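You operate a simulated robot arm through the tools that you are given. There is no shell and no other tool. Be economical: measure what you need, move in short steps, check, and stop when the job is done.

The job below is to be done with a simulated robot arm. You get a single attempt, and the scene is never put back.

JOB
Fold the mirror flat, wipe the smudge off and raise it again.
Fine: use the blue cloth and put it back. Set down upright: mirror cloth. Where these are worked on the way, their far stop is far enough and under half their travel is too little: folding mirror. What is to be rubbed or washed off counts as gone when no trace of it is left.

The check looks at the end state, three seconds after you hand in, the way a careful person would. Anything else that was tipped, shoved, dropped, spilled or broken makes it a failure. Flat cloth is picked up by pressing the open fingertips on it (5 to 10 N) and closing them slowly along it; thin cloth reads only 2 to 8 mm in the jaws.

ROBOT AND FRAMES
A 6-joint arm with a two-finger parallel gripper, fixed in place. Base frame: the origin is at the foot of the arm, x ahead of it, y to its left, z up; the work surface is at about z = 760. Units: mm, degrees, N and s.
With the tool pointing down near the work surface it reaches from about 240 to 640 mm from the base axis. Its first joint turns from -66.0 to 66.0 degrees. Payload 2.7 kg.
Tool frame: the origin (TCP) lies between the finger pads and is the grasp point; the fingertips stand 23 mm ahead of it; z points along the fingers, y is the line along which they close. The gripper opens to 94 mm. The fingers are 38 mm wide and 10 mm thick; the gripper's body (54 by 96 mm) begins 39 mm behind the TCP.
Orientation is told as [roll, pitch, yaw] about the base's x, y, z axes, in that order, counted from this pose: with the fingers straight down and closing along the base's y, the tool's x points along the base's -x, its y along +y and its z along -z.

CONTROLS
- The arm moves only by the tool step_arm. Its argument "deltas" is a list of rows, each an object of numbers (a shift or turn left out is 0, a gripper value left out holds the last): "jaw": the finger opening in mm, from 0 to 94; "tx", "ty", "tz": the shift along the tool's x, y, z in units of 30 mm (1.0 is 30 mm); "wx", "wy", "wz": the turn, a rotation vector about the tool's x, y, z in units of 8 degrees (1.0 is 8 degrees). In form: [{"jaw": .., "tx": .., "ty": .., "tz": .., "wx": .., "wy": .., "wz": ..}, ...]. A call has 1 to 20 rows; each row shifts and turns the commanded pose from where the row before left it, along the tool's axes as they then stand. A call with a number of a shift or a turn outside -1 to 1 is refused whole. Each row takes 0.2 s and may step no farther than 50 mm and 8.6 degrees from the row before; otherwise, or with a gripper value out of range, the whole call is refused. Where a pose cannot be reached the arm comes as near as it can. A force on the tool above 40 N (or 10 N above the force at the start of the call, whichever is more), or a blocked arm, ends the call early, and 0.2 s more pass. Each finger travels about 45 mm/s and halts on what it meets, pressing with about 35 N; the grip force reading is that of the motor and also rises with nothing between the fingers. The clock runs only during rows and for 0.2 s after the last one: add rows that do not move to give the fingers time. It gives the time, the measured TCP pose, the force on the tool (base axes), the opening and the grip force at its end, in the units of the frame above (readings bear some noise), with the torque about the TCP (base axes, N m) and any sound that the robot's microphone picked up.
- Cameras (640 x 400 px; columns grow to the right, rows downward): "scene" is fixed at [45.9, -412.9, 1412.6]; the picture's right is [0.95, -0.30, 0.00], its down [-0.15, -0.47, -0.87] and it looks along [0.27, 0.83, -0.49] (base axes); focal length 321 px, centre (320, 200). "wrist" rides on the gripper at [86, 16, -75] in the tool frame; the picture's right is [-0.18, 0.98, 0.00], its down [-0.58, -0.11, -0.81] and it looks along [-0.79, -0.15, 0.59] (tool axes); focal length 243 px, centre (320, 200). There is no depth. A picture from a camera that has moved, and an enlarged one, comes with that camera's place and axes in the base frame and with its lens.
- capture(camera): a new picture of that camera. No time passes.
- inspect(camera, box): a new picture of the part [left, top, right, bottom] of that camera's present view, enlarged. No time passes.
- sign_off(): hands the job in; it is judged then, once.

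Work in short steps. Places have to be worked out from the pictures, the camera data and where the tool is seen: move nearer, look again, correct. Check each grasp and each placing, and mend what went wrong. You have 120 turns and 84 pictures in all, those below and enlarged ones among them. Open the gripper and draw the arm clear of the work before you hand the job in, unless the task says otherwise; then end with one line.

The tools are called after ">>>" as a command line: name --argument value ..., lists and objects as JSON in quotes. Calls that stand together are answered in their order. step_arm: Moves the arm, as the interface text tells. Its arguments: {"type":"object","properties":{"deltas":{"type":"array"}},"required":["deltas"]} The other tools are called the same way: capture (camera) takes a picture; inspect (camera, box) takes an enlarged picture of a part of a camera's view; sign_off () hands the job in.

At the start:

```text
time: 0.0
tcp_pos: [320.3, 229.0, 1118.0]
tool_rot: [-0.1, -0.1, 0.0]
contact_force: [0.1, -0.4, -0.6]
wrist_torque: [-0.01, -0.02, 0.03]
gripper_width: 93.7
finger_force: 0.0
```

scene: 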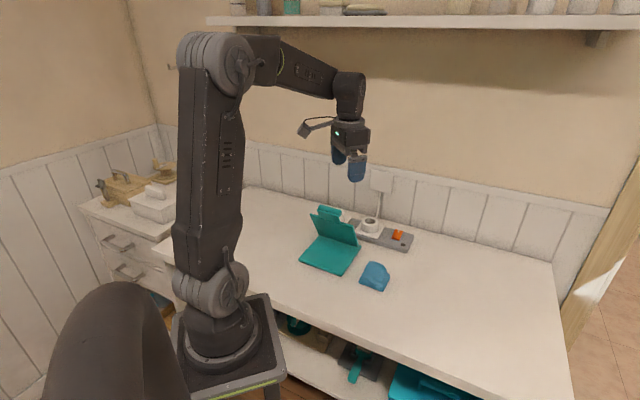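
wrist: 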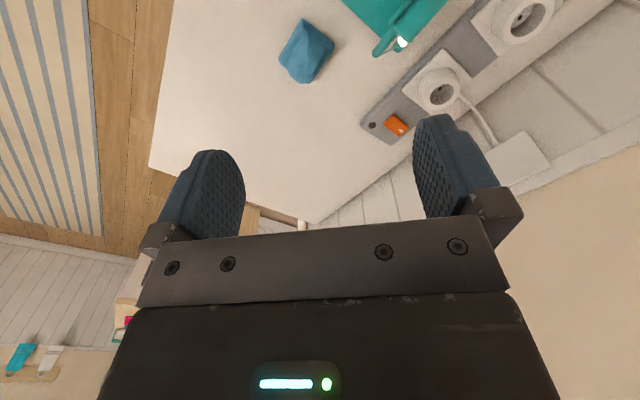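

I start by enlarging the work area to see the mirror, smudge, and cloth.

>>> inspect --camera "scene" --box '[280, 180, 430, 300]'

>>> inspect --camera "wrist" --box '[260, 0, 560, 160]'

```text
3.33 times, centred on (355, 240) of scene
camera zoom: at [45.9, -412.9, 1412.6], right [0.95, -0.3, 0.0], down [-0.15, -0.47, -0.87], along [0.27, 0.83, -0.49], focal length 1069 px, centre (203, 67)
```

zoom: 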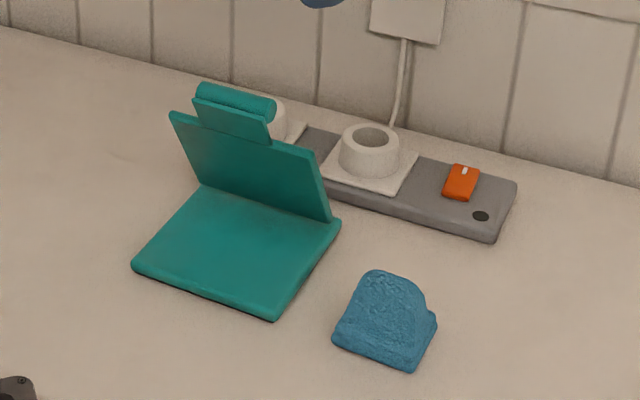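

```text
2.13 times, centred on (410, 80) of wrist
camera zoom: at [233.5, 246.0, 1192.2], right [0.18, 0.98, 0.0], down [0.58, -0.11, 0.81], along [0.79, -0.15, -0.59], focal length 518 px, centre (128, 456)
```

zoom: 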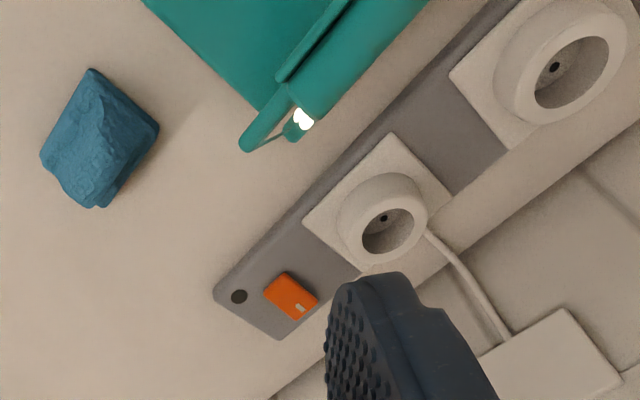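

The mirror stands on a plate rotated about 45° (hinge from roughly (435,345) to (330,452)). Its front looks plain teal, so I move above it and turn the wrist camera to look at its back.

>>> step_arm --deltas '[{"tx": -0.4, "ty": 0.95, "tz": 0.2}, {"tx": -0.4, "ty": 0.95, "tz": 0.2}, {"tx": -0.4, "ty": 0.95, "tz": 0.2}, {"tx": -0.4, "ty": 0.95, "tz": 0.2}, {"tx": -0.4, "ty": 0.95, "tz": 0.2}, {"tx": -0.4, "ty": 0.95, "tz": 0.2}]'

>>> step_arm --deltas '[{"wz": 1}, {"wz": 1}, {"wz": 1}, {"wz": 1}, {"wz": 1}, {"wz": 1}, {"wz": 1}, {"wz": 1}, {"wz": 1}, {"wz": 1}, {"wz": 1}, {"wz": 1}, {"wz": 1}, {"wz": 1}, {"wz": 1}, {"wz": 1}, {"wz": 1}]'

>>> capture --camera "wrist"

>>> capture --camera "scene"

```text
time: 1.4
tcp_pos: [390.9, 403.2, 1083.0]
tool_rot: [0.0, -0.1, 0.0]
contact_force: [-0.3, 0.2, 0.3]
wrist_torque: [0.01, -0.01, 0.02]
gripper_width: 93.9
finger_force: 0.1
```

```text
time: 5.0
tcp_pos: [403.2, 393.5, 1081.4]
tool_rot: [-0.3, 0.1, -123.4]
contact_force: [-0.4, -0.2, -0.5]
wrist_torque: [0.01, -0.01, 0.0]
gripper_width: 94.1
finger_force: 0.1
out of reach, approached as far as the arm can: row 16, 17
```

```text
79 pictures are left
camera wrist: at [463.7, 455.2, 1155.4], right [0.72, -0.7, 0.0], down [-0.41, -0.43, 0.81], along [-0.56, -0.58, -0.59], focal length 243 px, centre (320, 200)
```

wrist: 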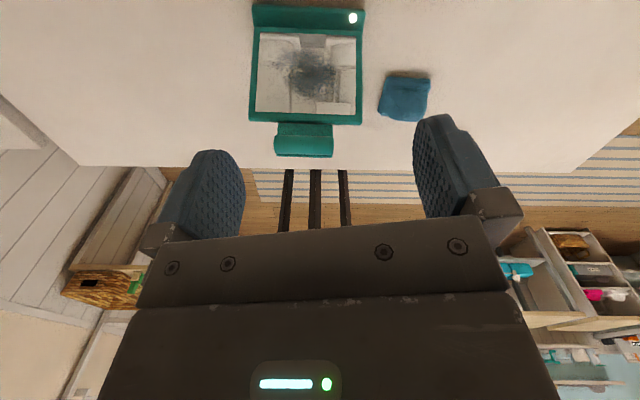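

```text
78 pictures are left
```

scene: 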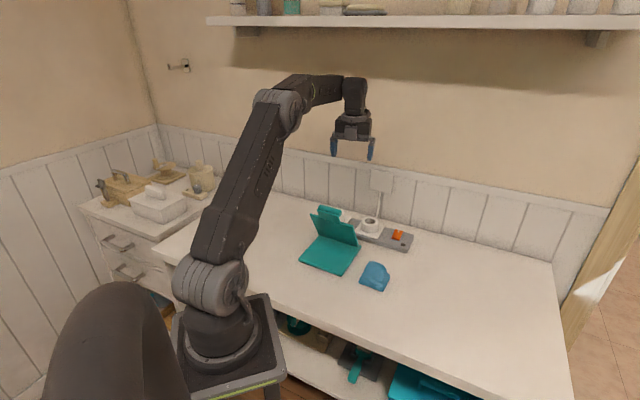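

The mirror face with a dark smudge is on the back, so it will face up once folded onto the plate. I zoom in on it.

>>> inspect --camera "wrist" --box '[230, 0, 450, 170]'

```text
2.35 times, centred on (340, 85) of wrist
camera zoom: at [463.7, 455.2, 1155.4], right [0.72, -0.7, 0.0], down [-0.41, -0.43, 0.81], along [-0.56, -0.58, -0.59], focal length 571 px, centre (273, 471)
```

zoom: 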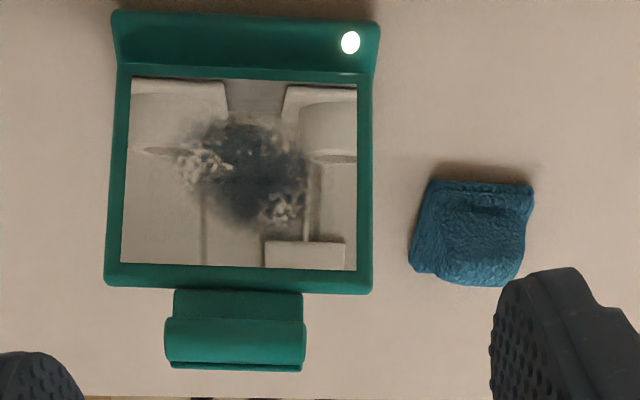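

The mirror hinges on a line near x+y≈737, z≈775, with the cylindrical handle centred near (317,331,936). I turn the gripper to yaw +45 so the fingers close along the handle axis.

>>> step_arm --deltas '[{"wz": -1}, {"wz": -1}, {"wz": -1}, {"wz": -1}, {"wz": -1}, {"wz": -1}, {"wz": -1}, {"wz": -1}, {"wz": -1}, {"wz": -1}, {"wz": -1}, {"wz": -1}, {"wz": -1}, {"wz": -1}, {"wz": -1}, {"wz": -1}, {"wz": -1}, {"wz": -1}, {"wz": -1}, {"wz": -1}]'

```text
time: 9.2
tcp_pos: [402.5, 392.4, 1082.6]
tool_rot: [0.2, 0.1, 37.0]
contact_force: [0.2, 0.2, -0.9]
wrist_torque: [0.02, 0.01, -0.01]
gripper_width: 94.1
finger_force: 0.1
```

Yaw is 37; I finish the turn and move above the handle, then look.

>>> step_arm --deltas '[{"wz": -1}, {"tx": 0.86, "ty": 0.14}, {"tx": 0.86, "ty": 0.14}, {"tx": 0.86, "ty": 0.14}, {"tx": 0.86, "ty": 0.14}, {"tz": 0.9}, {"tz": 0.9}]'

>>> capture --camera "wrist"

>>> inspect --camera "scene" --box '[280, 130, 430, 280]'

```text
time: 10.8
tcp_pos: [317.8, 334.5, 1031.4]
tool_rot: [0.3, 0.0, 44.6]
contact_force: [0.5, 0.1, 0.1]
wrist_torque: [0.01, -0.02, 0.02]
gripper_width: 94.0
finger_force: 0.1
```

```text
76 pictures are left
camera wrist: at [244.5, 283.8, 1105.2], right [-0.56, 0.83, 0.0], down [0.49, 0.33, 0.81], along [0.67, 0.45, -0.59], focal length 243 px, centre (320, 200)
```

wrist: 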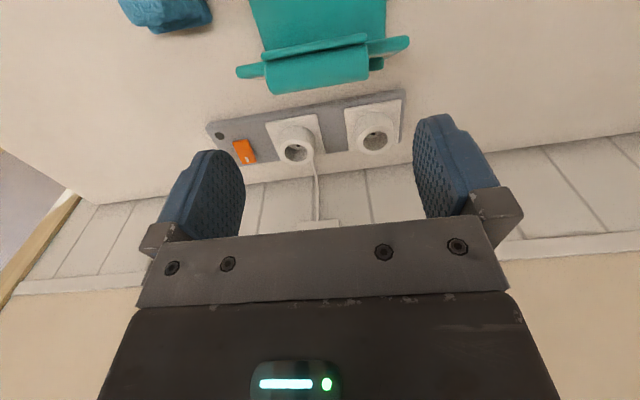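

```text
2.67 times, centred on (355, 205) of scene
camera zoom: at [45.9, -412.9, 1412.6], right [0.95, -0.3, 0.0], down [-0.15, -0.47, -0.87], along [0.27, 0.83, -0.49], focal length 855 px, centre (227, 187)
```

zoom: 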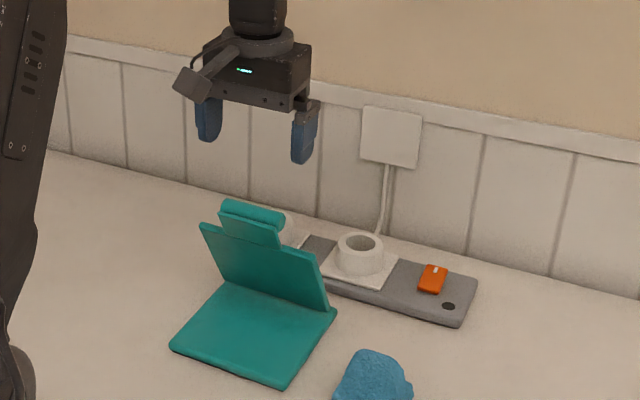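

Pictures agree with the handle position. I close the fingers, move behind the handle (wall side) and lower until the tips are level with it.

>>> step_arm --deltas '[{"jaw": 0, "tx": -0.77}, {"tx": -0.77}, {}, {}, {"tz": 0.75}, {"tz": 0.75}, {"tz": 0.75}, {"tz": 0.7}]'

>>> inspect --camera "scene" --box '[280, 130, 430, 280]'

>>> capture --camera "wrist"

```text
time: 12.6
tcp_pos: [350.8, 363.6, 939.3]
tool_rot: [0.2, 0.0, 44.6]
contact_force: [-0.1, 0.1, 0.1]
wrist_torque: [0.01, 0.01, 0.03]
gripper_width: 0.0
finger_force: 34.7
```

```text
2.67 times, centred on (355, 205) of scene
camera zoom: at [46.0, -412.9, 1412.6], right [0.95, -0.3, 0.0], down [-0.15, -0.47, -0.87], along [0.27, 0.83, -0.49], focal length 855 px, centre (227, 187)
```

zoom: 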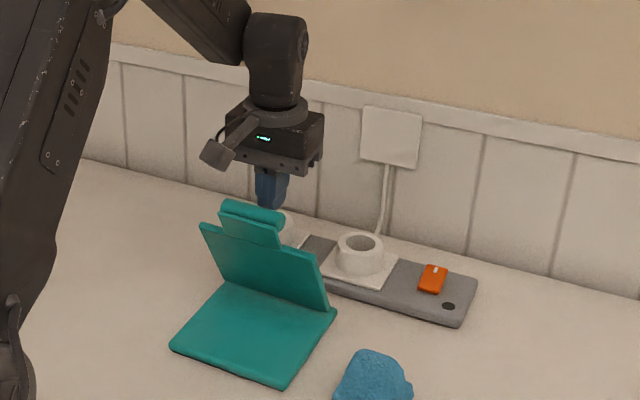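

```text
73 pictures are left
camera wrist: at [277.1, 314.7, 1013.7], right [-0.56, 0.83, 0.0], down [0.49, 0.33, 0.81], along [0.67, 0.45, -0.59], focal length 243 px, centre (320, 200)
```

wrist: 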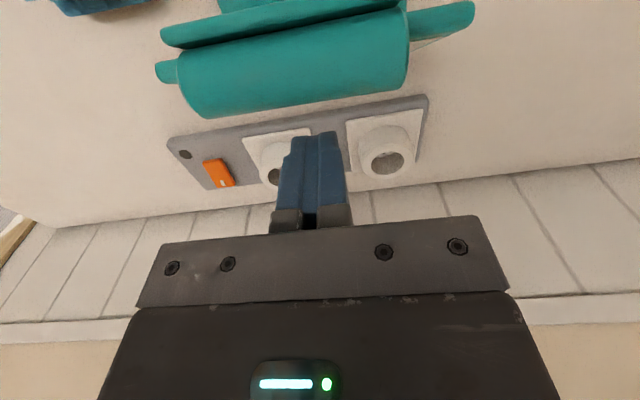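

The fingers are behind the handle. I push gently toward the plate and watch the force.

>>> step_arm --deltas '[{"tx": 0.3}, {"tx": 0.3}, {"tx": 0.3}]'

```text
time: 13.4
tcp_pos: [331.4, 344.9, 938.9]
tool_rot: [0.3, 0.1, 44.7]
contact_force: [0.1, 0.8, 0.1]
wrist_torque: [0.0, -0.04, -0.03]
gripper_width: 0.0
finger_force: 34.9
```

Barely any contact yet; continue pushing with a slight downward arc.

>>> step_arm --deltas '[{"tx": 0.3, "tz": 0.1}, {"tx": 0.3, "tz": 0.12}, {"tx": 0.3, "tz": 0.14}]'

>>> inspect --camera "scene" --box '[280, 130, 430, 280]'

```text
time: 14.2
tcp_pos: [311.5, 325.8, 929.5]
tool_rot: [0.3, 0.0, 44.7]
contact_force: [-0.8, 0.3, -0.4]
wrist_torque: [-0.02, 0.0, 0.0]
gripper_width: 0.1
finger_force: 35.0
```

```text
2.67 times, centred on (355, 205) of scene
camera zoom: at [46.0, -412.9, 1412.6], right [0.95, -0.3, 0.0], down [-0.15, -0.47, -0.87], along [0.27, 0.83, -0.49], focal length 855 px, centre (227, 187)
```

zoom: 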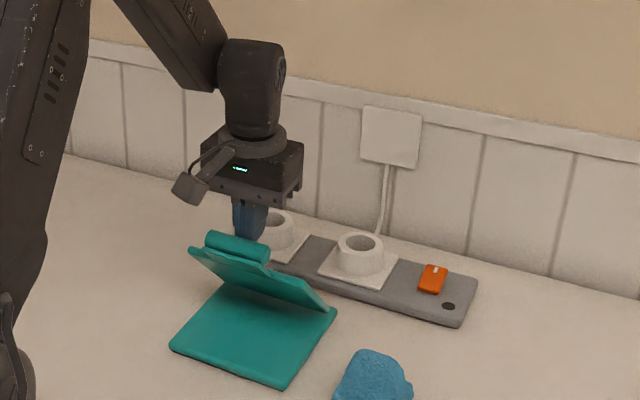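

It folds with almost no force and the base is still. Continue along the arc.

>>> step_arm --deltas '[{"tx": 0.28, "tz": 0.22}, {"tx": 0.28, "tz": 0.24}, {"tx": 0.28, "tz": 0.26}, {"tx": 0.26, "tz": 0.28}]'

>>> inspect --camera "scene" --box '[280, 150, 430, 280]'

```text
time: 15.2
tcp_pos: [288.7, 303.8, 898.0]
tool_rot: [0.4, 0.1, 44.5]
contact_force: [1.2, 0.0, -1.0]
wrist_torque: [-0.01, -0.03, 0.0]
gripper_width: 0.1
finger_force: 35.2
```

```text
3.08 times, centred on (355, 215) of scene
camera zoom: at [46.0, -412.9, 1412.6], right [0.95, -0.3, 0.0], down [-0.15, -0.47, -0.87], along [0.27, 0.83, -0.49], focal length 987 px, centre (212, 154)
```

zoom: 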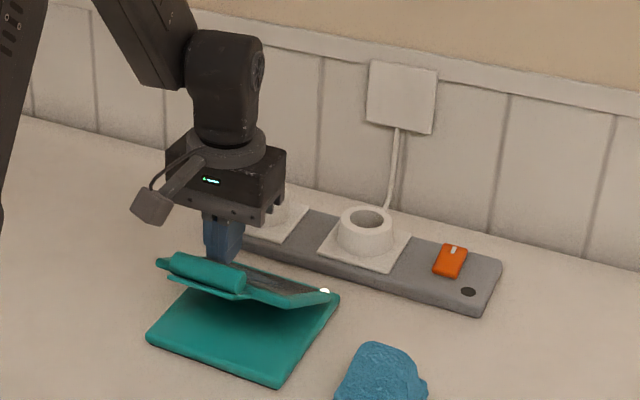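

Now about 30° open. I lift, move over the handle cylinder and press it down.

>>> step_arm --deltas '[{"tz": -0.75}, {"tz": -0.75}, {"tx": 0.68}, {"tx": 0.68}, {"tx": 0.6}, {"tz": 0.5}, {"tz": 0.5}, {"tz": 0.5}, {"tz": 0.5}]'

>>> inspect --camera "scene" --box '[280, 150, 430, 280]'

```text
time: 17.2
tcp_pos: [245.8, 263.5, 883.7]
tool_rot: [0.3, 0.0, 44.6]
contact_force: [-2.7, -4.0, 1.7]
wrist_torque: [-0.06, 0.04, -0.04]
gripper_width: 0.2
finger_force: 35.4
```

```text
3.08 times, centred on (355, 215) of scene
camera zoom: at [45.9, -413.1, 1412.6], right [0.95, -0.3, 0.0], down [-0.15, -0.47, -0.87], along [0.27, 0.83, -0.49], focal length 987 px, centre (212, 154)
```

zoom: 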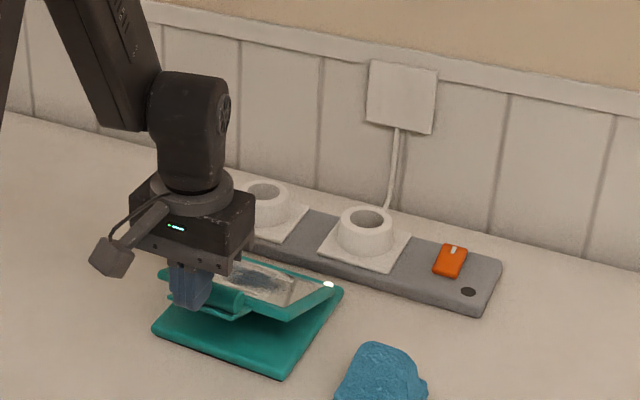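

The fingers came down in front of the handle and seem to have nudged the base a few mm. I raise and look.

>>> step_arm --deltas '[{"tz": -0.7}, {"tz": -0.7}, {"tz": -0.7}]'

>>> inspect --camera "scene" --box '[280, 150, 430, 280]'

>>> capture --camera "wrist"

```text
time: 18.0
tcp_pos: [243.4, 265.1, 948.1]
tool_rot: [0.3, 0.0, 44.6]
contact_force: [0.7, 0.1, 0.1]
wrist_torque: [-0.01, -0.01, 0.01]
gripper_width: 0.0
finger_force: 35.8
```

```text
3.08 times, centred on (355, 215) of scene
camera zoom: at [45.9, -412.9, 1412.6], right [0.95, -0.3, 0.0], down [-0.15, -0.47, -0.87], along [0.27, 0.83, -0.49], focal length 987 px, centre (212, 154)
```

zoom: 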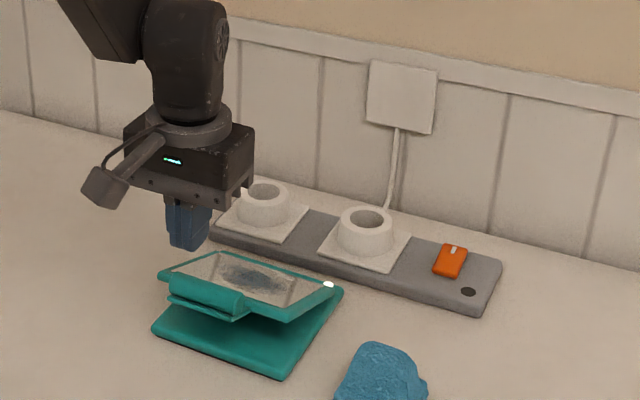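

```text
68 pictures are left
camera wrist: at [171.0, 214.6, 1020.9], right [-0.56, 0.83, 0.0], down [0.49, 0.33, 0.81], along [0.67, 0.45, -0.59], focal length 243 px, centre (320, 200)
```

wrist: 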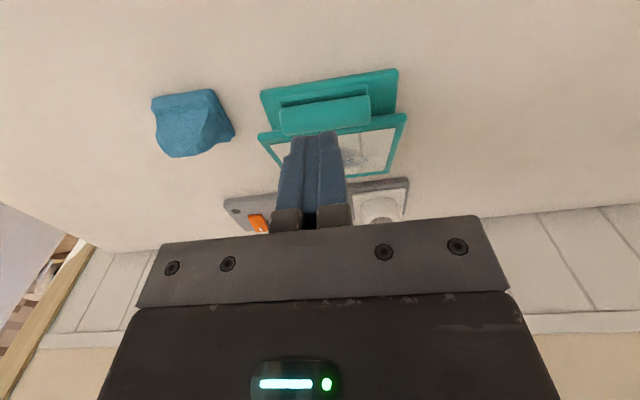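

The handle is now near (268,285,850) and the base shifted ~12 mm toward the wall, which I'll correct later. I reposition over the handle and press down in steps.

>>> step_arm --deltas '[{"tx": -0.35}, {"tx": -0.35}, {"tz": 0.7}, {"tz": 0.7}, {"tz": 0.5}, {"tz": 0.35}, {"tz": 0.35}]'

>>> inspect --camera "scene" --box '[280, 150, 430, 280]'

```text
time: 19.6
tcp_pos: [260.9, 277.2, 868.8]
tool_rot: [0.2, 0.0, 44.5]
contact_force: [-0.1, 1.4, 0.3]
wrist_torque: [0.01, -0.01, -0.01]
gripper_width: 0.0
finger_force: 34.7
```

```text
3.08 times, centred on (355, 215) of scene
camera zoom: at [45.9, -412.9, 1412.6], right [0.95, -0.3, 0.0], down [-0.15, -0.47, -0.87], along [0.27, 0.83, -0.49], focal length 987 px, centre (212, 154)
```

zoom: 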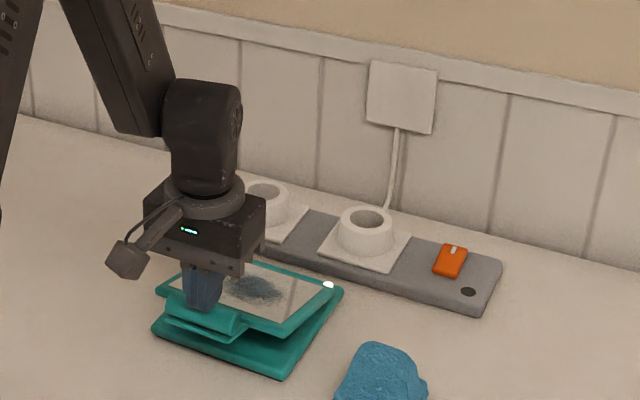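

It's pressing down cleanly with little force. Continue down in small steps.

>>> step_arm --deltas '[{"tz": 0.35}, {"tz": 0.35}, {"tz": 0.3}]'

>>> inspect --camera "scene" --box '[280, 150, 430, 280]'

```text
time: 20.4
tcp_pos: [261.7, 277.9, 840.0]
tool_rot: [0.3, 0.0, 44.5]
contact_force: [0.0, 0.0, -0.3]
wrist_torque: [-0.03, 0.01, 0.01]
gripper_width: 0.0
finger_force: 34.8
```

```text
3.08 times, centred on (355, 215) of scene
camera zoom: at [45.9, -412.9, 1412.6], right [0.95, -0.3, 0.0], down [-0.15, -0.47, -0.87], along [0.27, 0.83, -0.49], focal length 987 px, centre (212, 154)
```

zoom: 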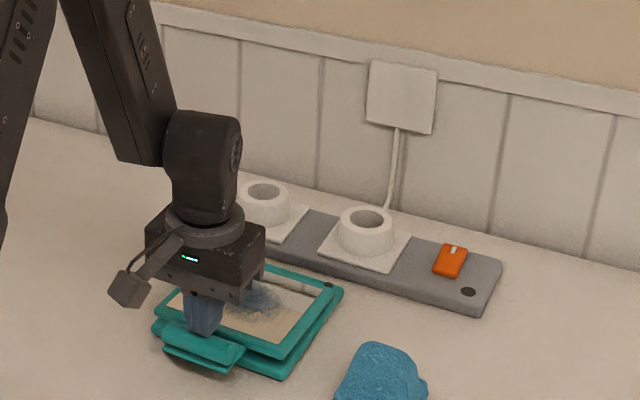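

Nearly flat; the fingers are slipping behind the cylinder, so I lift, shift outward 12 mm, and press again.

>>> step_arm --deltas '[{"tz": -0.7}, {"tx": 0.45}, {"tz": 0.6}, {"tz": 0.35}, {"tz": 0.25}, {"tz": 0.2}]'

>>> inspect --camera "scene" --box '[280, 150, 430, 280]'

```text
time: 21.7
tcp_pos: [251.2, 268.7, 824.8]
tool_rot: [0.2, 0.0, 44.6]
contact_force: [-5.0, -5.6, 26.1]
wrist_torque: [-0.09, -0.02, -0.03]
gripper_width: 0.0
finger_force: 35.7
stopped in row 6: the force on the tool passed its limit at 47 N (the readings are from after the stop); the commanded pose is now the measured one
```

```text
3.08 times, centred on (355, 215) of scene
camera zoom: at [45.6, -413.3, 1412.5], right [0.95, -0.3, 0.0], down [-0.15, -0.47, -0.87], along [0.27, 0.83, -0.49], focal length 987 px, centre (212, 154)
```

zoom: 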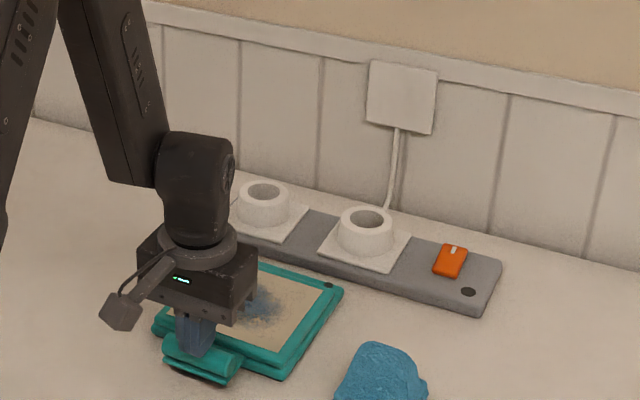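

It hit the flat stop (cylinder top ≈ z 802). I lift clear, open, and look from above.

>>> step_arm --deltas '[{"tz": -0.6}, {"tz": -0.9}, {"tz": -0.9}, {"tz": -0.9, "tx": 0.8}, {"tx": 0.8, "tz": -0.5, "jaw": 94}, {"tz": -0.5}]'

>>> capture --camera "wrist"

>>> inspect --camera "scene" --box '[290, 190, 430, 300]'

```text
time: 23.1
tcp_pos: [218.4, 231.3, 952.6]
tool_rot: [0.3, 0.2, 44.6]
contact_force: [0.5, -0.6, 0.2]
wrist_torque: [-0.01, -0.01, 0.02]
gripper_width: 50.9
finger_force: 0.1
```

```text
64 pictures are left
camera wrist: at [146.1, 183.0, 1027.3], right [-0.56, 0.83, 0.0], down [0.49, 0.33, 0.8], along [0.66, 0.45, -0.59], focal length 243 px, centre (320, 200)
```

wrist: 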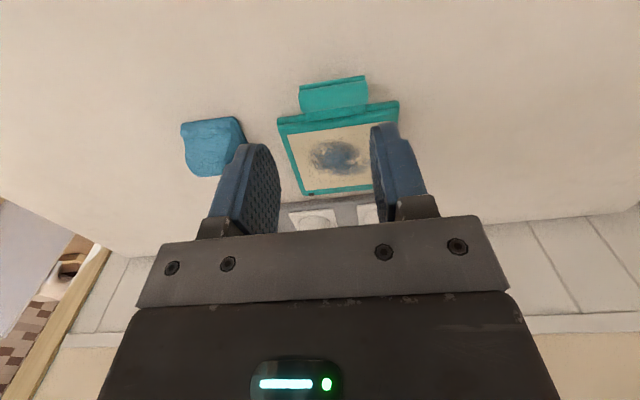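

```text
3.64 times, centred on (360, 245) of scene
camera zoom: at [45.9, -412.9, 1412.6], right [0.95, -0.3, 0.0], down [-0.15, -0.47, -0.87], along [0.27, 0.83, -0.49], focal length 1166 px, centre (174, 36)
```

zoom: 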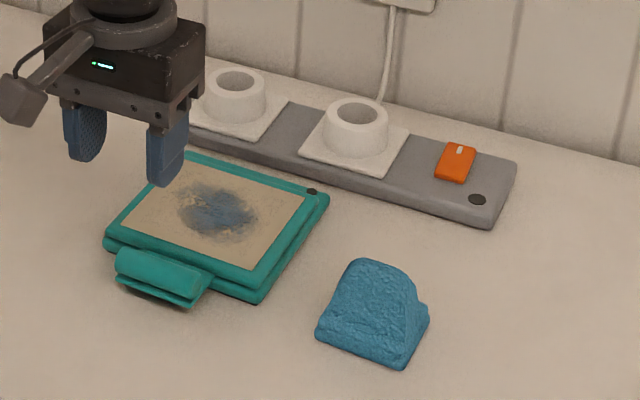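

The mirror lies flat with the smudge near (328,340). The cloth is a block about 69×44 mm centred near (405,189), also at 45°; I go above it, turn to yaw −45 and look.

>>> step_arm --deltas '[{"jaw": 94, "tx": -0.49, "ty": -0.77}, {"tx": -0.49, "ty": -0.77}, {"tx": -0.49, "ty": -0.77}, {"tx": -0.49, "ty": -0.77}, {"tx": -0.49, "ty": -0.77}, {"tx": -0.49, "ty": -0.77}, {"tx": -0.49, "ty": -0.77}, {"wz": 1}, {"wz": 1}, {"wz": 1}, {"wz": 1}, {"wz": 1}, {"wz": 1}, {"wz": 1}, {"wz": 1}, {"wz": 1}, {"wz": 1}, {"wz": 1}]'

>>> capture --camera "wrist"

>>> inspect --camera "scene" --box '[290, 190, 430, 300]'

```text
time: 26.9
tcp_pos: [405.2, 191.7, 953.1]
tool_rot: [-0.1, 0.2, -43.5]
contact_force: [0.1, -0.8, 0.1]
wrist_torque: [-0.02, 0.0, 0.06]
gripper_width: 94.1
finger_force: 0.1
```

```text
62 pictures are left
camera wrist: at [353.2, 262.9, 1027.2], right [0.81, 0.59, 0.0], down [0.35, -0.48, 0.8], along [0.47, -0.65, -0.59], focal length 243 px, centre (320, 200)
```

wrist: 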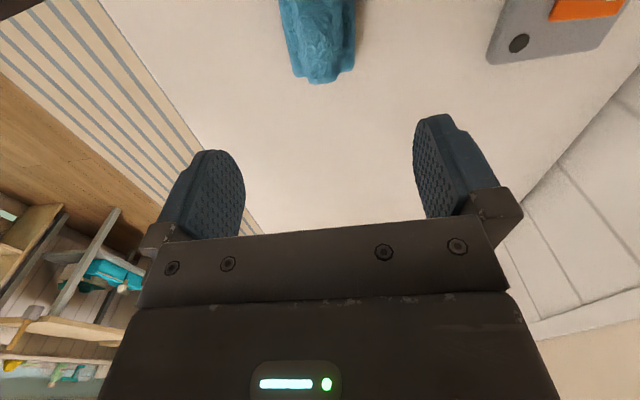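

```text
3.64 times, centred on (360, 245) of scene
camera zoom: at [45.9, -412.9, 1412.6], right [0.95, -0.3, 0.0], down [-0.15, -0.47, -0.87], along [0.27, 0.83, -0.49], focal length 1166 px, centre (174, 36)
```

zoom: 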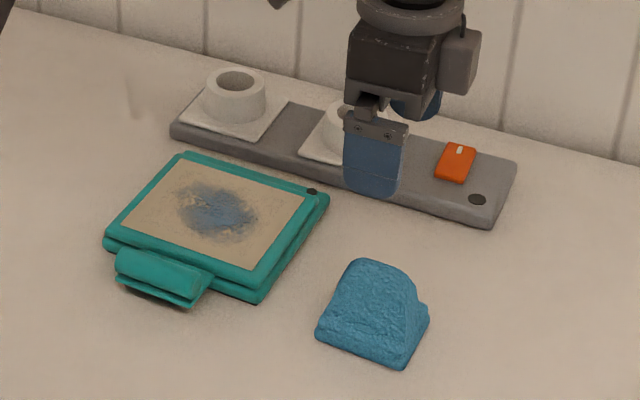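

The cloth is mostly out of view at the top edge. I back off 70 mm along the cloth's axis to see it whole.

>>> step_arm --deltas '[{"tx": 0.9}, {"tx": 0.9}, {"tx": 0.6}]'

>>> inspect --camera "wrist" --box '[230, 0, 430, 140]'

```text
time: 27.7
tcp_pos: [351.6, 240.4, 952.2]
tool_rot: [-0.2, 0.3, -43.3]
contact_force: [1.1, 0.5, -0.1]
wrist_torque: [-0.02, -0.03, 0.02]
gripper_width: 93.8
finger_force: 0.0
```

```text
2.86 times, centred on (330, 70) of wrist
camera zoom: at [299.9, 311.5, 1026.6], right [0.81, 0.59, 0.0], down [0.35, -0.48, 0.8], along [0.47, -0.65, -0.59], focal length 693 px, centre (291, 571)
```

zoom: 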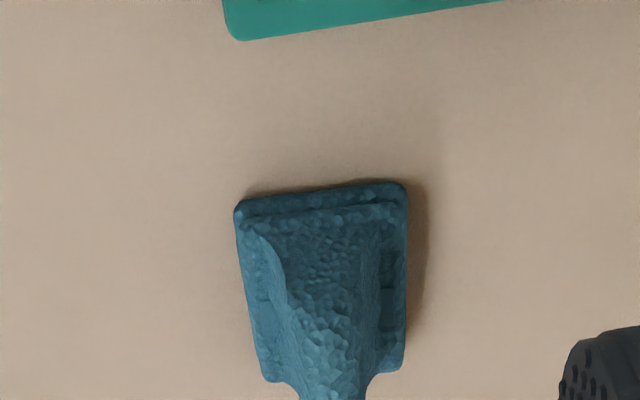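

The cloth is a slab base (~62×75 mm, centre (407,188), at 45°) with an upright ridge to grip. I view its top end to get the ridge height.

>>> inspect --camera "wrist" --box '[250, 50, 410, 190]'

```text
2.86 times, centred on (330, 120) of wrist
camera zoom: at [299.9, 311.5, 1026.6], right [0.81, 0.59, 0.0], down [0.35, -0.48, 0.8], along [0.47, -0.65, -0.59], focal length 693 px, centre (291, 429)
```

zoom: 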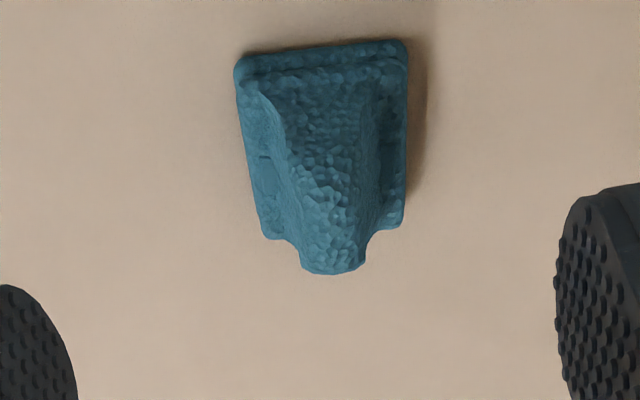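

I move over the cloth centre, descend to z≈815 straddling the ridge, still open.

>>> step_arm --deltas '[{"tx": -0.85, "wz": 0.2}, {"tx": -0.85}, {"tx": -0.84}, {"tz": 0.9}, {"tz": 0.9}, {"tz": 0.9}, {"tz": 0.9}, {"tz": 0.7}]'

>>> inspect --camera "scene" --box '[310, 190, 450, 300]'

>>> capture --camera "wrist"

```text
time: 29.5
tcp_pos: [405.5, 186.8, 822.5]
tool_rot: [-0.1, 0.3, -45.0]
contact_force: [-0.4, -0.4, -0.4]
wrist_torque: [-0.02, 0.0, -0.01]
gripper_width: 94.0
finger_force: 0.1
```

```text
3.64 times, centred on (380, 245) of scene
camera zoom: at [45.9, -412.9, 1412.6], right [0.95, -0.3, 0.0], down [-0.15, -0.47, -0.87], along [0.27, 0.83, -0.49], focal length 1166 px, centre (102, 36)
```

zoom: 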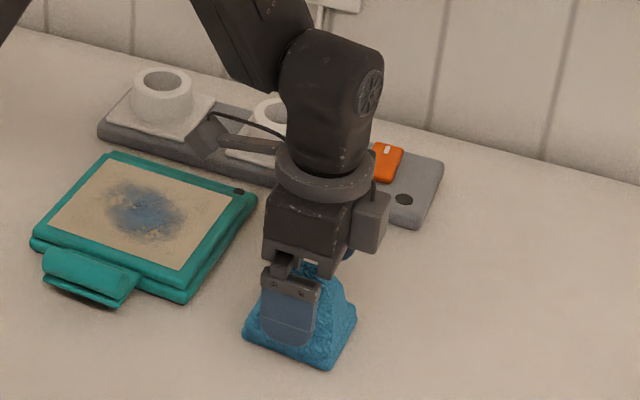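

```text
57 pictures are left
camera wrist: at [356.3, 259.0, 897.0], right [0.82, 0.57, 0.0], down [0.34, -0.49, 0.8], along [0.45, -0.66, -0.59], focal length 243 px, centre (320, 200)
```

wrist: 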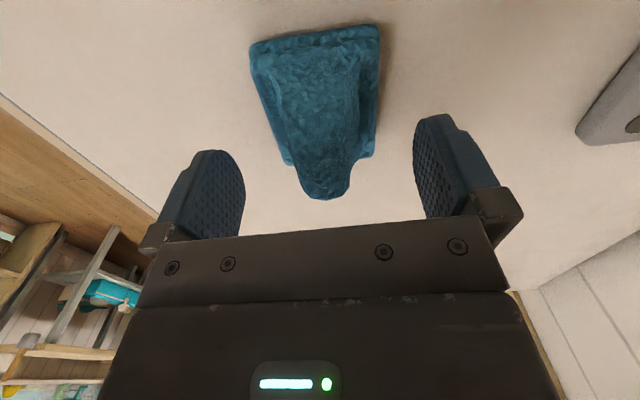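

The ridge top is about z 830, centred between the fingers. I lower 10 mm and close slowly.

>>> step_arm --deltas '[{"tz": 0.35}, {"jaw": 70}, {"jaw": 60}, {"jaw": 50}, {"jaw": 42}, {"jaw": 34}, {"jaw": 28}, {"jaw": 22}, {"jaw": 18}, {"jaw": 14}, {}, {}]'

```text
time: 32.1
tcp_pos: [405.5, 187.5, 812.8]
tool_rot: [-0.2, 0.4, -45.0]
contact_force: [-0.4, 0.1, 1.8]
wrist_torque: [0.07, -0.06, 0.01]
gripper_width: 25.4
finger_force: 35.2
```

Gripped at 25 mm with the base 53 mm below the TCP. Lift 60 mm and check.

>>> step_arm --deltas '[{"tz": -0.4}, {"tz": -0.8}, {"tz": -0.8}]'

>>> inspect --camera "scene" --box '[290, 170, 450, 300]'

```text
time: 32.9
tcp_pos: [405.2, 184.2, 871.7]
tool_rot: [-0.2, 0.3, -45.0]
contact_force: [-0.2, -0.8, 0.3]
wrist_torque: [0.01, 0.01, -0.02]
gripper_width: 13.9
finger_force: 0.0
```

```text
3.08 times, centred on (370, 235) of scene
camera zoom: at [46.0, -412.9, 1412.6], right [0.95, -0.3, 0.0], down [-0.15, -0.47, -0.87], along [0.27, 0.83, -0.49], focal length 987 px, centre (166, 92)
```

zoom: 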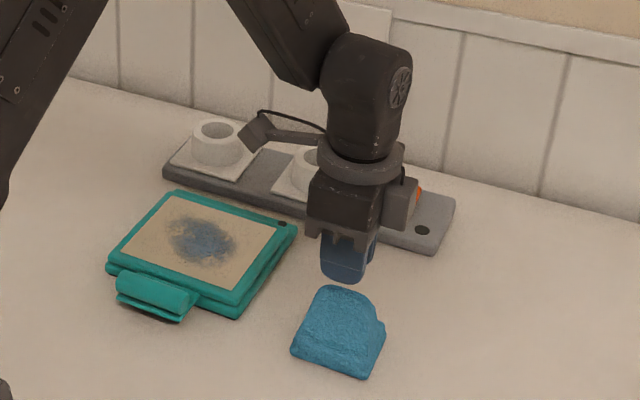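

The fingers slipped up off the tapering ridge; the cloth slid only a few mm. I re-open and go deeper (tips just above the base slab), then close again.

>>> step_arm --deltas '[{"jaw": 94, "tx": -0.14}, {}, {}, {}, {}, {"tz": 0.8}, {"tz": 0.8}, {"tz": 0.6}]'

>>> capture --camera "wrist"

```text
time: 34.7
tcp_pos: [407.1, 183.4, 807.1]
tool_rot: [-0.1, 0.3, -45.0]
contact_force: [1.8, -0.3, 1.1]
wrist_torque: [-0.01, -0.02, 0.0]
gripper_width: 94.0
finger_force: 0.0
```

```text
55 pictures are left
camera wrist: at [357.6, 256.2, 881.0], right [0.82, 0.57, 0.0], down [0.34, -0.49, 0.8], along [0.45, -0.66, -0.59], focal length 243 px, centre (320, 200)
```

wrist: 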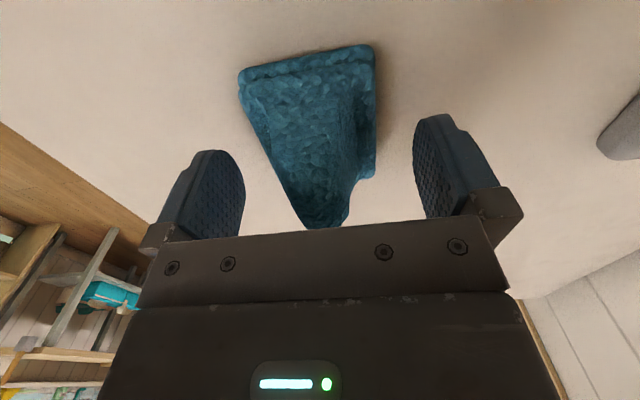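

The cloth looks a bit different now; let me enlarge it.

>>> inspect --camera "wrist" --box '[210, 20, 410, 240]'

>>> inspect --camera "scene" --box '[330, 220, 430, 300]'

```text
1.82 times, centred on (310, 130) of wrist
camera zoom: at [357.6, 256.2, 881.0], right [0.82, 0.57, 0.0], down [0.34, -0.49, 0.8], along [0.45, -0.66, -0.59], focal length 441 px, centre (338, 327)
```

zoom: 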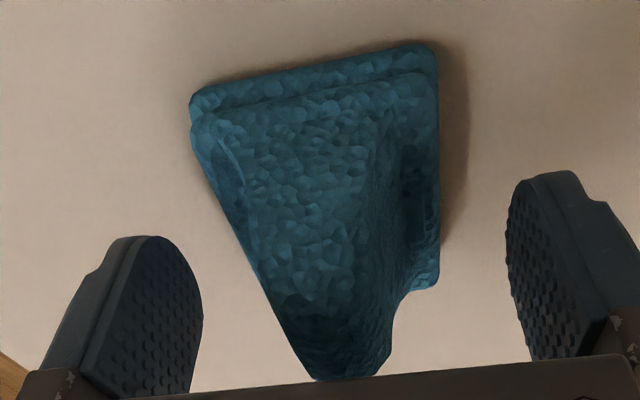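

```text
5.00 times, centred on (380, 260) of scene
camera zoom: at [45.9, -412.9, 1412.6], right [0.95, -0.3, 0.0], down [-0.15, -0.47, -0.87], along [0.27, 0.83, -0.49], focal length 1604 px, centre (20, -100)
```

zoom: 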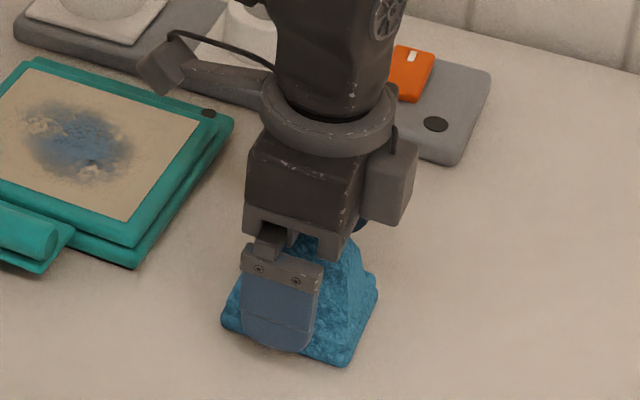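

The cloth only slid ~8 mm; I centre on it, lower to z≈798 and close slowly.

>>> step_arm --deltas '[{"tx": -0.1, "ty": -0.14}, {"tz": 0.3}, {"jaw": 75}, {"jaw": 65}, {"jaw": 55}, {"jaw": 48}, {"jaw": 42}, {"jaw": 36}, {"jaw": 30}, {"jaw": 24}, {"jaw": 18}, {"jaw": 12}, {}, {}]'

>>> capture --camera "wrist"

```text
time: 37.7
tcp_pos: [406.6, 181.3, 796.8]
tool_rot: [-0.2, 0.3, -45.1]
contact_force: [0.7, -0.1, 2.0]
wrist_torque: [0.05, -0.02, -0.03]
gripper_width: 63.8
finger_force: 34.6
```

```text
52 pictures are left
camera wrist: at [356.8, 252.6, 872.1], right [0.82, 0.57, 0.0], down [0.34, -0.49, 0.8], along [0.45, -0.66, -0.59], focal length 243 px, centre (320, 200)
```

wrist: 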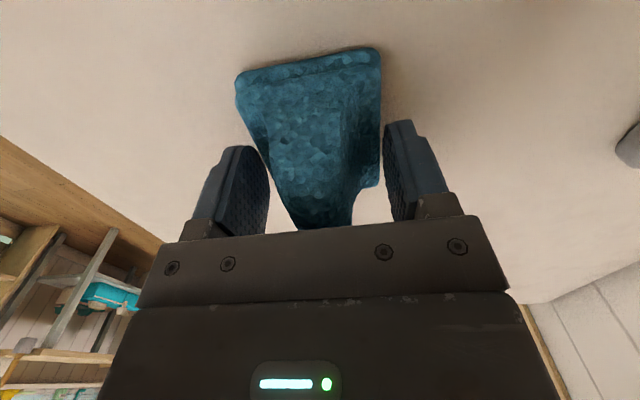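

The fingers now grip the base slab's vertical sides (64 mm), tips at z≈774. I open slightly, go 6 mm deeper for a firmer hold, close, and lift.

>>> step_arm --deltas '[{"jaw": 75}, {}, {"tz": 0.2}, {"jaw": 60}, {"jaw": 50}, {"jaw": 40}, {}, {}]'

>>> step_arm --deltas '[{"tz": -0.3}, {"tz": -0.5}, {"tz": -0.8}, {}]'

>>> inspect --camera "scene" --box '[290, 170, 450, 300]'

```text
time: 39.5
tcp_pos: [406.6, 181.6, 791.8]
tool_rot: [-0.2, 0.3, -45.0]
contact_force: [-0.9, -0.1, -0.1]
wrist_torque: [-0.02, -0.02, -0.01]
gripper_width: 63.5
finger_force: 34.8
```

```text
time: 40.5
tcp_pos: [406.8, 180.3, 839.3]
tool_rot: [-0.2, 0.3, -45.0]
contact_force: [-0.2, -0.2, -0.6]
wrist_torque: [-0.01, -0.03, 0.02]
gripper_width: 63.9
finger_force: 35.2
```

```text
3.08 times, centred on (370, 235) of scene
camera zoom: at [46.0, -412.9, 1412.6], right [0.95, -0.3, 0.0], down [-0.15, -0.47, -0.87], along [0.27, 0.83, -0.49], focal length 987 px, centre (166, 92)
```

zoom: 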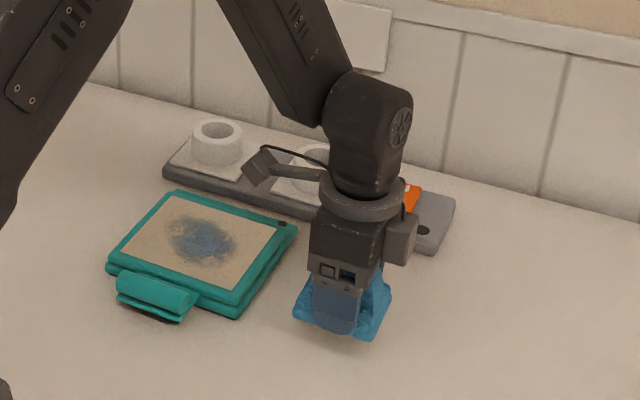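

The cloth is held firmly, bottom ≈31 mm below TCP. I raise slightly and carry it over the mirror centre (~(331,344)).

>>> step_arm --deltas '[{"tz": -0.8}, {"tx": 0.8, "ty": 0.3}, {"tx": 0.8, "ty": 0.3}, {"tx": 0.8, "ty": 0.3}, {"tx": 0.8, "ty": 0.3}, {"tx": 0.8, "ty": 0.3}, {"tx": 0.8, "ty": 0.3}, {"tx": 0.83, "ty": 0.27}, {"tz": 0.5}, {}]'

>>> inspect --camera "scene" --box '[280, 160, 420, 290]'

>>> capture --camera "wrist"

```text
time: 42.7
tcp_pos: [332.2, 342.9, 850.0]
tool_rot: [-0.2, 0.3, -45.0]
contact_force: [-0.2, 0.3, -0.4]
wrist_torque: [-0.02, 0.0, -0.02]
gripper_width: 63.9
finger_force: 35.1
```

```text
3.08 times, centred on (350, 225) of scene
camera zoom: at [46.0, -412.9, 1412.6], right [0.95, -0.3, 0.0], down [-0.15, -0.47, -0.87], along [0.27, 0.83, -0.49], focal length 987 px, centre (228, 123)
```

zoom: 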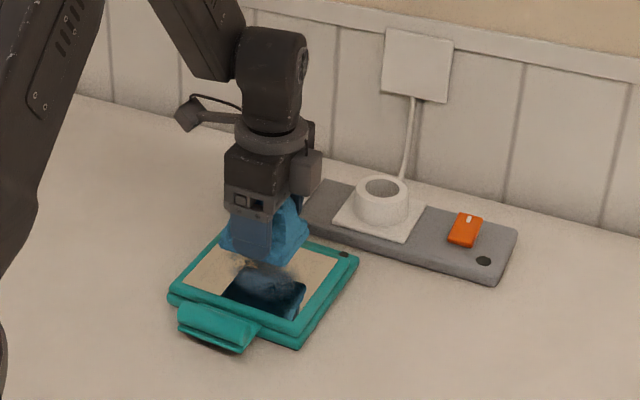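

```text
49 pictures are left
camera wrist: at [282.3, 415.1, 924.5], right [0.82, 0.57, 0.0], down [0.34, -0.49, 0.8], along [0.45, -0.66, -0.59], focal length 243 px, centre (320, 200)
```

wrist: 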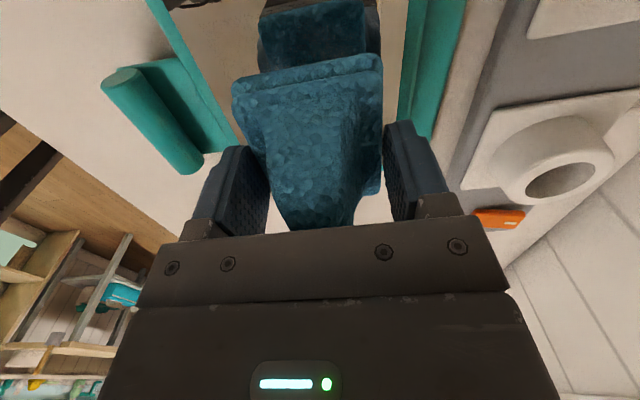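

Cloth hovers over the mirror centre. I lower in small steps to find contact.

>>> step_arm --deltas '[{"tz": 0.4}, {"tz": 0.3}, {"tz": 0.15}, {"tz": 0.1}, {}]'

```text
time: 43.9
tcp_pos: [333.7, 342.3, 821.1]
tool_rot: [-0.2, 0.2, -45.0]
contact_force: [0.3, -0.2, -0.9]
wrist_torque: [0.03, 0.01, 0.05]
gripper_width: 64.0
finger_force: 34.5
```

>>> step_arm --deltas '[{"tz": 0.07}, {"tz": 0.07}, {}]'

>>> inspect --camera "scene" --box '[290, 190, 390, 270]'

```text
time: 44.7
tcp_pos: [333.4, 342.5, 818.2]
tool_rot: [0.0, 0.3, -45.0]
contact_force: [-5.2, -8.6, 27.2]
wrist_torque: [-0.12, 0.14, 0.02]
gripper_width: 64.0
finger_force: 35.4
```

```text
5.00 times, centred on (340, 230) of scene
camera zoom: at [45.5, -413.4, 1412.4], right [0.95, -0.3, 0.0], down [-0.15, -0.47, -0.87], along [0.27, 0.83, -0.49], focal length 1604 px, centre (220, 50)
```

zoom: 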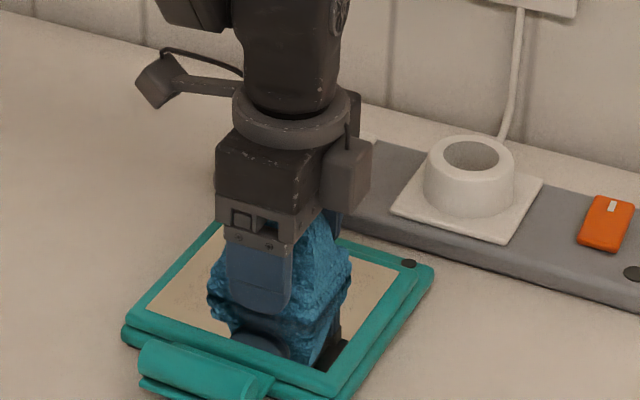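

Contact is firm (27 N, glass ≈ z 787). I ease up a little, then rub with small strokes along both axes.

>>> step_arm --deltas '[{"tz": -0.05}, {"tx": 0.2}, {"tx": 0.2}, {"tx": 0.2}, {}]'

```text
time: 45.9
tcp_pos: [318.9, 355.6, 818.2]
tool_rot: [0.1, 0.3, -45.0]
contact_force: [7.3, -3.4, 16.4]
wrist_torque: [-0.05, -0.26, -0.05]
gripper_width: 63.8
finger_force: 34.8
```

Good rubbing force. I run a back-and-forth pattern over the smudge.

>>> step_arm --deltas '[{"tz": -0.02, "tx": -0.4}, {"tx": -0.4}, {"tx": -0.4}, {"ty": 0.4}, {"tx": 0.4}, {"tx": 0.4}, {"tx": 0.4}, {"ty": -0.4}, {"ty": -0.4}, {"tx": -0.4}, {"tx": -0.4}, {"tx": -0.4}, {"ty": 0.4}, {"tx": 0.6}, {}]'

>>> inspect --camera "scene" --box '[290, 190, 390, 270]'

```text
time: 49.1
tcp_pos: [333.7, 342.6, 819.1]
tool_rot: [-0.2, 0.3, -45.0]
contact_force: [0.1, -0.2, -0.2]
wrist_torque: [0.0, -0.02, -0.03]
gripper_width: 64.2
finger_force: 35.0
```

```text
5.00 times, centred on (340, 230) of scene
camera zoom: at [46.0, -412.9, 1412.6], right [0.95, -0.3, 0.0], down [-0.15, -0.47, -0.87], along [0.27, 0.83, -0.49], focal length 1604 px, centre (220, 50)
```

zoom: 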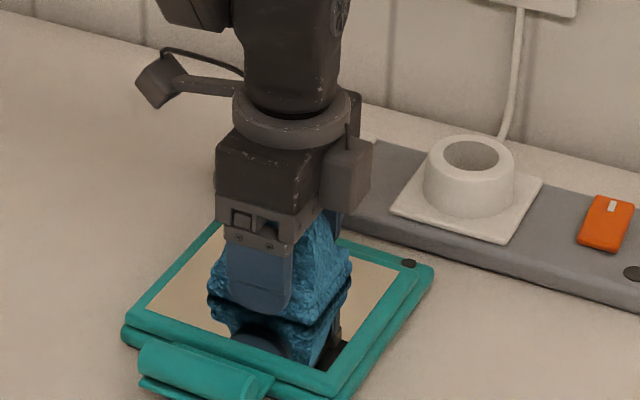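

Contact faded toward the end, but the base hasn't moved. I lift and move aside to inspect the glass.

>>> step_arm --deltas '[{"tz": -0.5}, {"tz": -0.9}, {"tz": -0.9}, {"tx": -0.9}, {"tx": -0.9}, {"tx": -0.9}, {"tx": -0.9}]'

>>> inspect --camera "scene" --box '[290, 190, 390, 270]'

```text
time: 50.7
tcp_pos: [409.9, 267.8, 887.0]
tool_rot: [-0.2, 0.4, -44.9]
contact_force: [-0.1, 0.0, 0.0]
wrist_torque: [-0.01, 0.01, -0.02]
gripper_width: 63.9
finger_force: 35.3
```

```text
5.00 times, centred on (340, 230) of scene
camera zoom: at [46.0, -412.9, 1412.6], right [0.95, -0.3, 0.0], down [-0.15, -0.47, -0.87], along [0.27, 0.83, -0.49], focal length 1604 px, centre (220, 50)
```

zoom: 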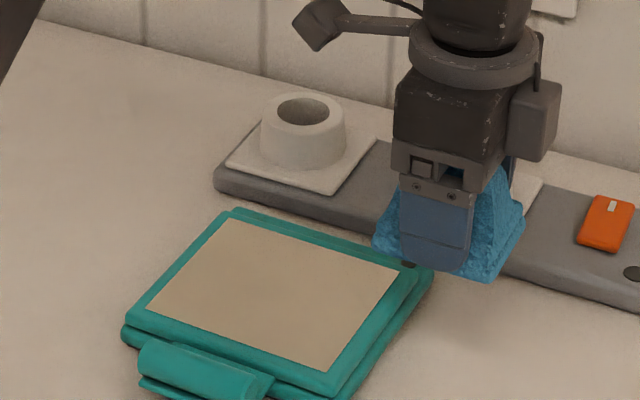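

The glass looks clean; I check at higher enlargement for traces.

>>> inspect --camera "scene" --box '[310, 230, 374, 266]'

>>> capture --camera "wrist"

```text
10.00 times, centred on (342, 248) of scene
camera zoom: at [46.0, -412.9, 1412.6], right [0.95, -0.3, 0.0], down [-0.15, -0.47, -0.87], along [0.27, 0.83, -0.49], focal length 3207 px, centre (100, -280)
```

zoom: 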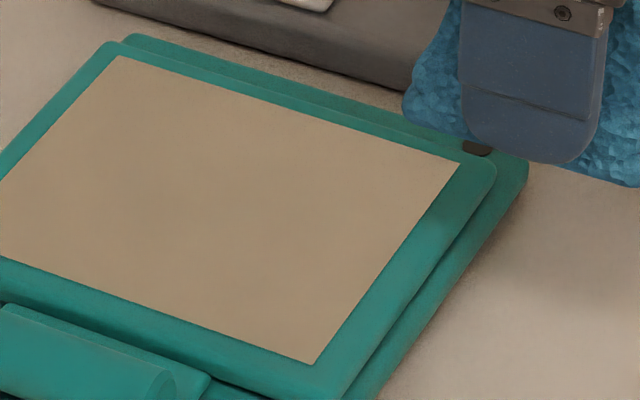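

```text
44 pictures are left
camera wrist: at [359.8, 340.3, 961.2], right [0.82, 0.57, 0.0], down [0.34, -0.49, 0.8], along [0.45, -0.66, -0.59], focal length 243 px, centre (320, 200)
```

wrist: 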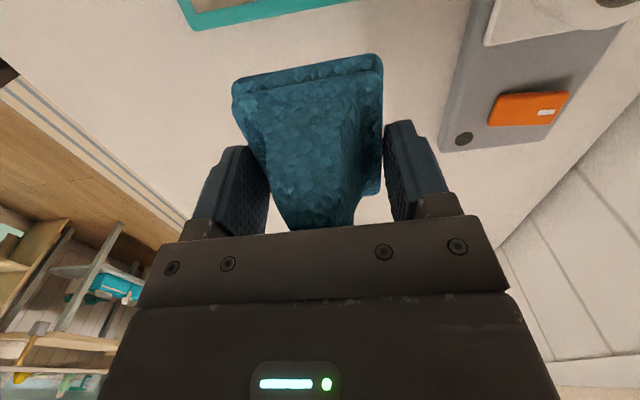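

Looks clean, but contact was uneven in the last strokes, so I do a second rub for certainty: return over the centre and lower.

>>> step_arm --deltas '[{"tx": 0.9}, {"tx": 0.9}, {"tx": 0.9}, {"tx": 0.9}, {"tz": 0.9}, {"tz": 0.9}, {"tz": 0.4}, {"tz": 0.07}, {}]'

```text
time: 52.7
tcp_pos: [335.2, 343.4, 818.8]
tool_rot: [-0.2, 0.3, -45.0]
contact_force: [-0.1, 0.8, -0.8]
wrist_torque: [0.03, -0.02, 0.0]
gripper_width: 63.7
finger_force: 34.9
```

>>> step_arm --deltas '[{"tz": 0.05}, {}]'

```text
time: 53.3
tcp_pos: [334.7, 343.0, 818.2]
tool_rot: [-0.1, 0.3, -45.1]
contact_force: [-0.7, -0.3, 8.5]
wrist_torque: [-0.04, -0.01, 0.01]
gripper_width: 64.0
finger_force: 35.0
```

8.5 N contact: rub the pattern.

>>> step_arm --deltas '[{"tz": 0.02, "tx": 0.3}, {"tx": 0.3}, {"ty": 0.4}, {"tx": -0.4}, {"tx": -0.4}, {"tx": -0.4}, {"ty": -0.4}, {"tx": 0.4}, {"tx": 0.4}, {"tx": 0.4}, {"ty": -0.4}, {"tx": -0.4}, {"tx": -0.4}, {"tx": -0.4}, {"ty": 0.4}, {"tx": 0.3}, {"tx": 0.3}, {}]'

```text
time: 57.1
tcp_pos: [333.3, 342.0, 818.2]
tool_rot: [0.1, 0.3, -45.0]
contact_force: [8.3, -5.1, 19.6]
wrist_torque: [-0.38, -0.06, 0.17]
gripper_width: 64.0
finger_force: 34.4
```

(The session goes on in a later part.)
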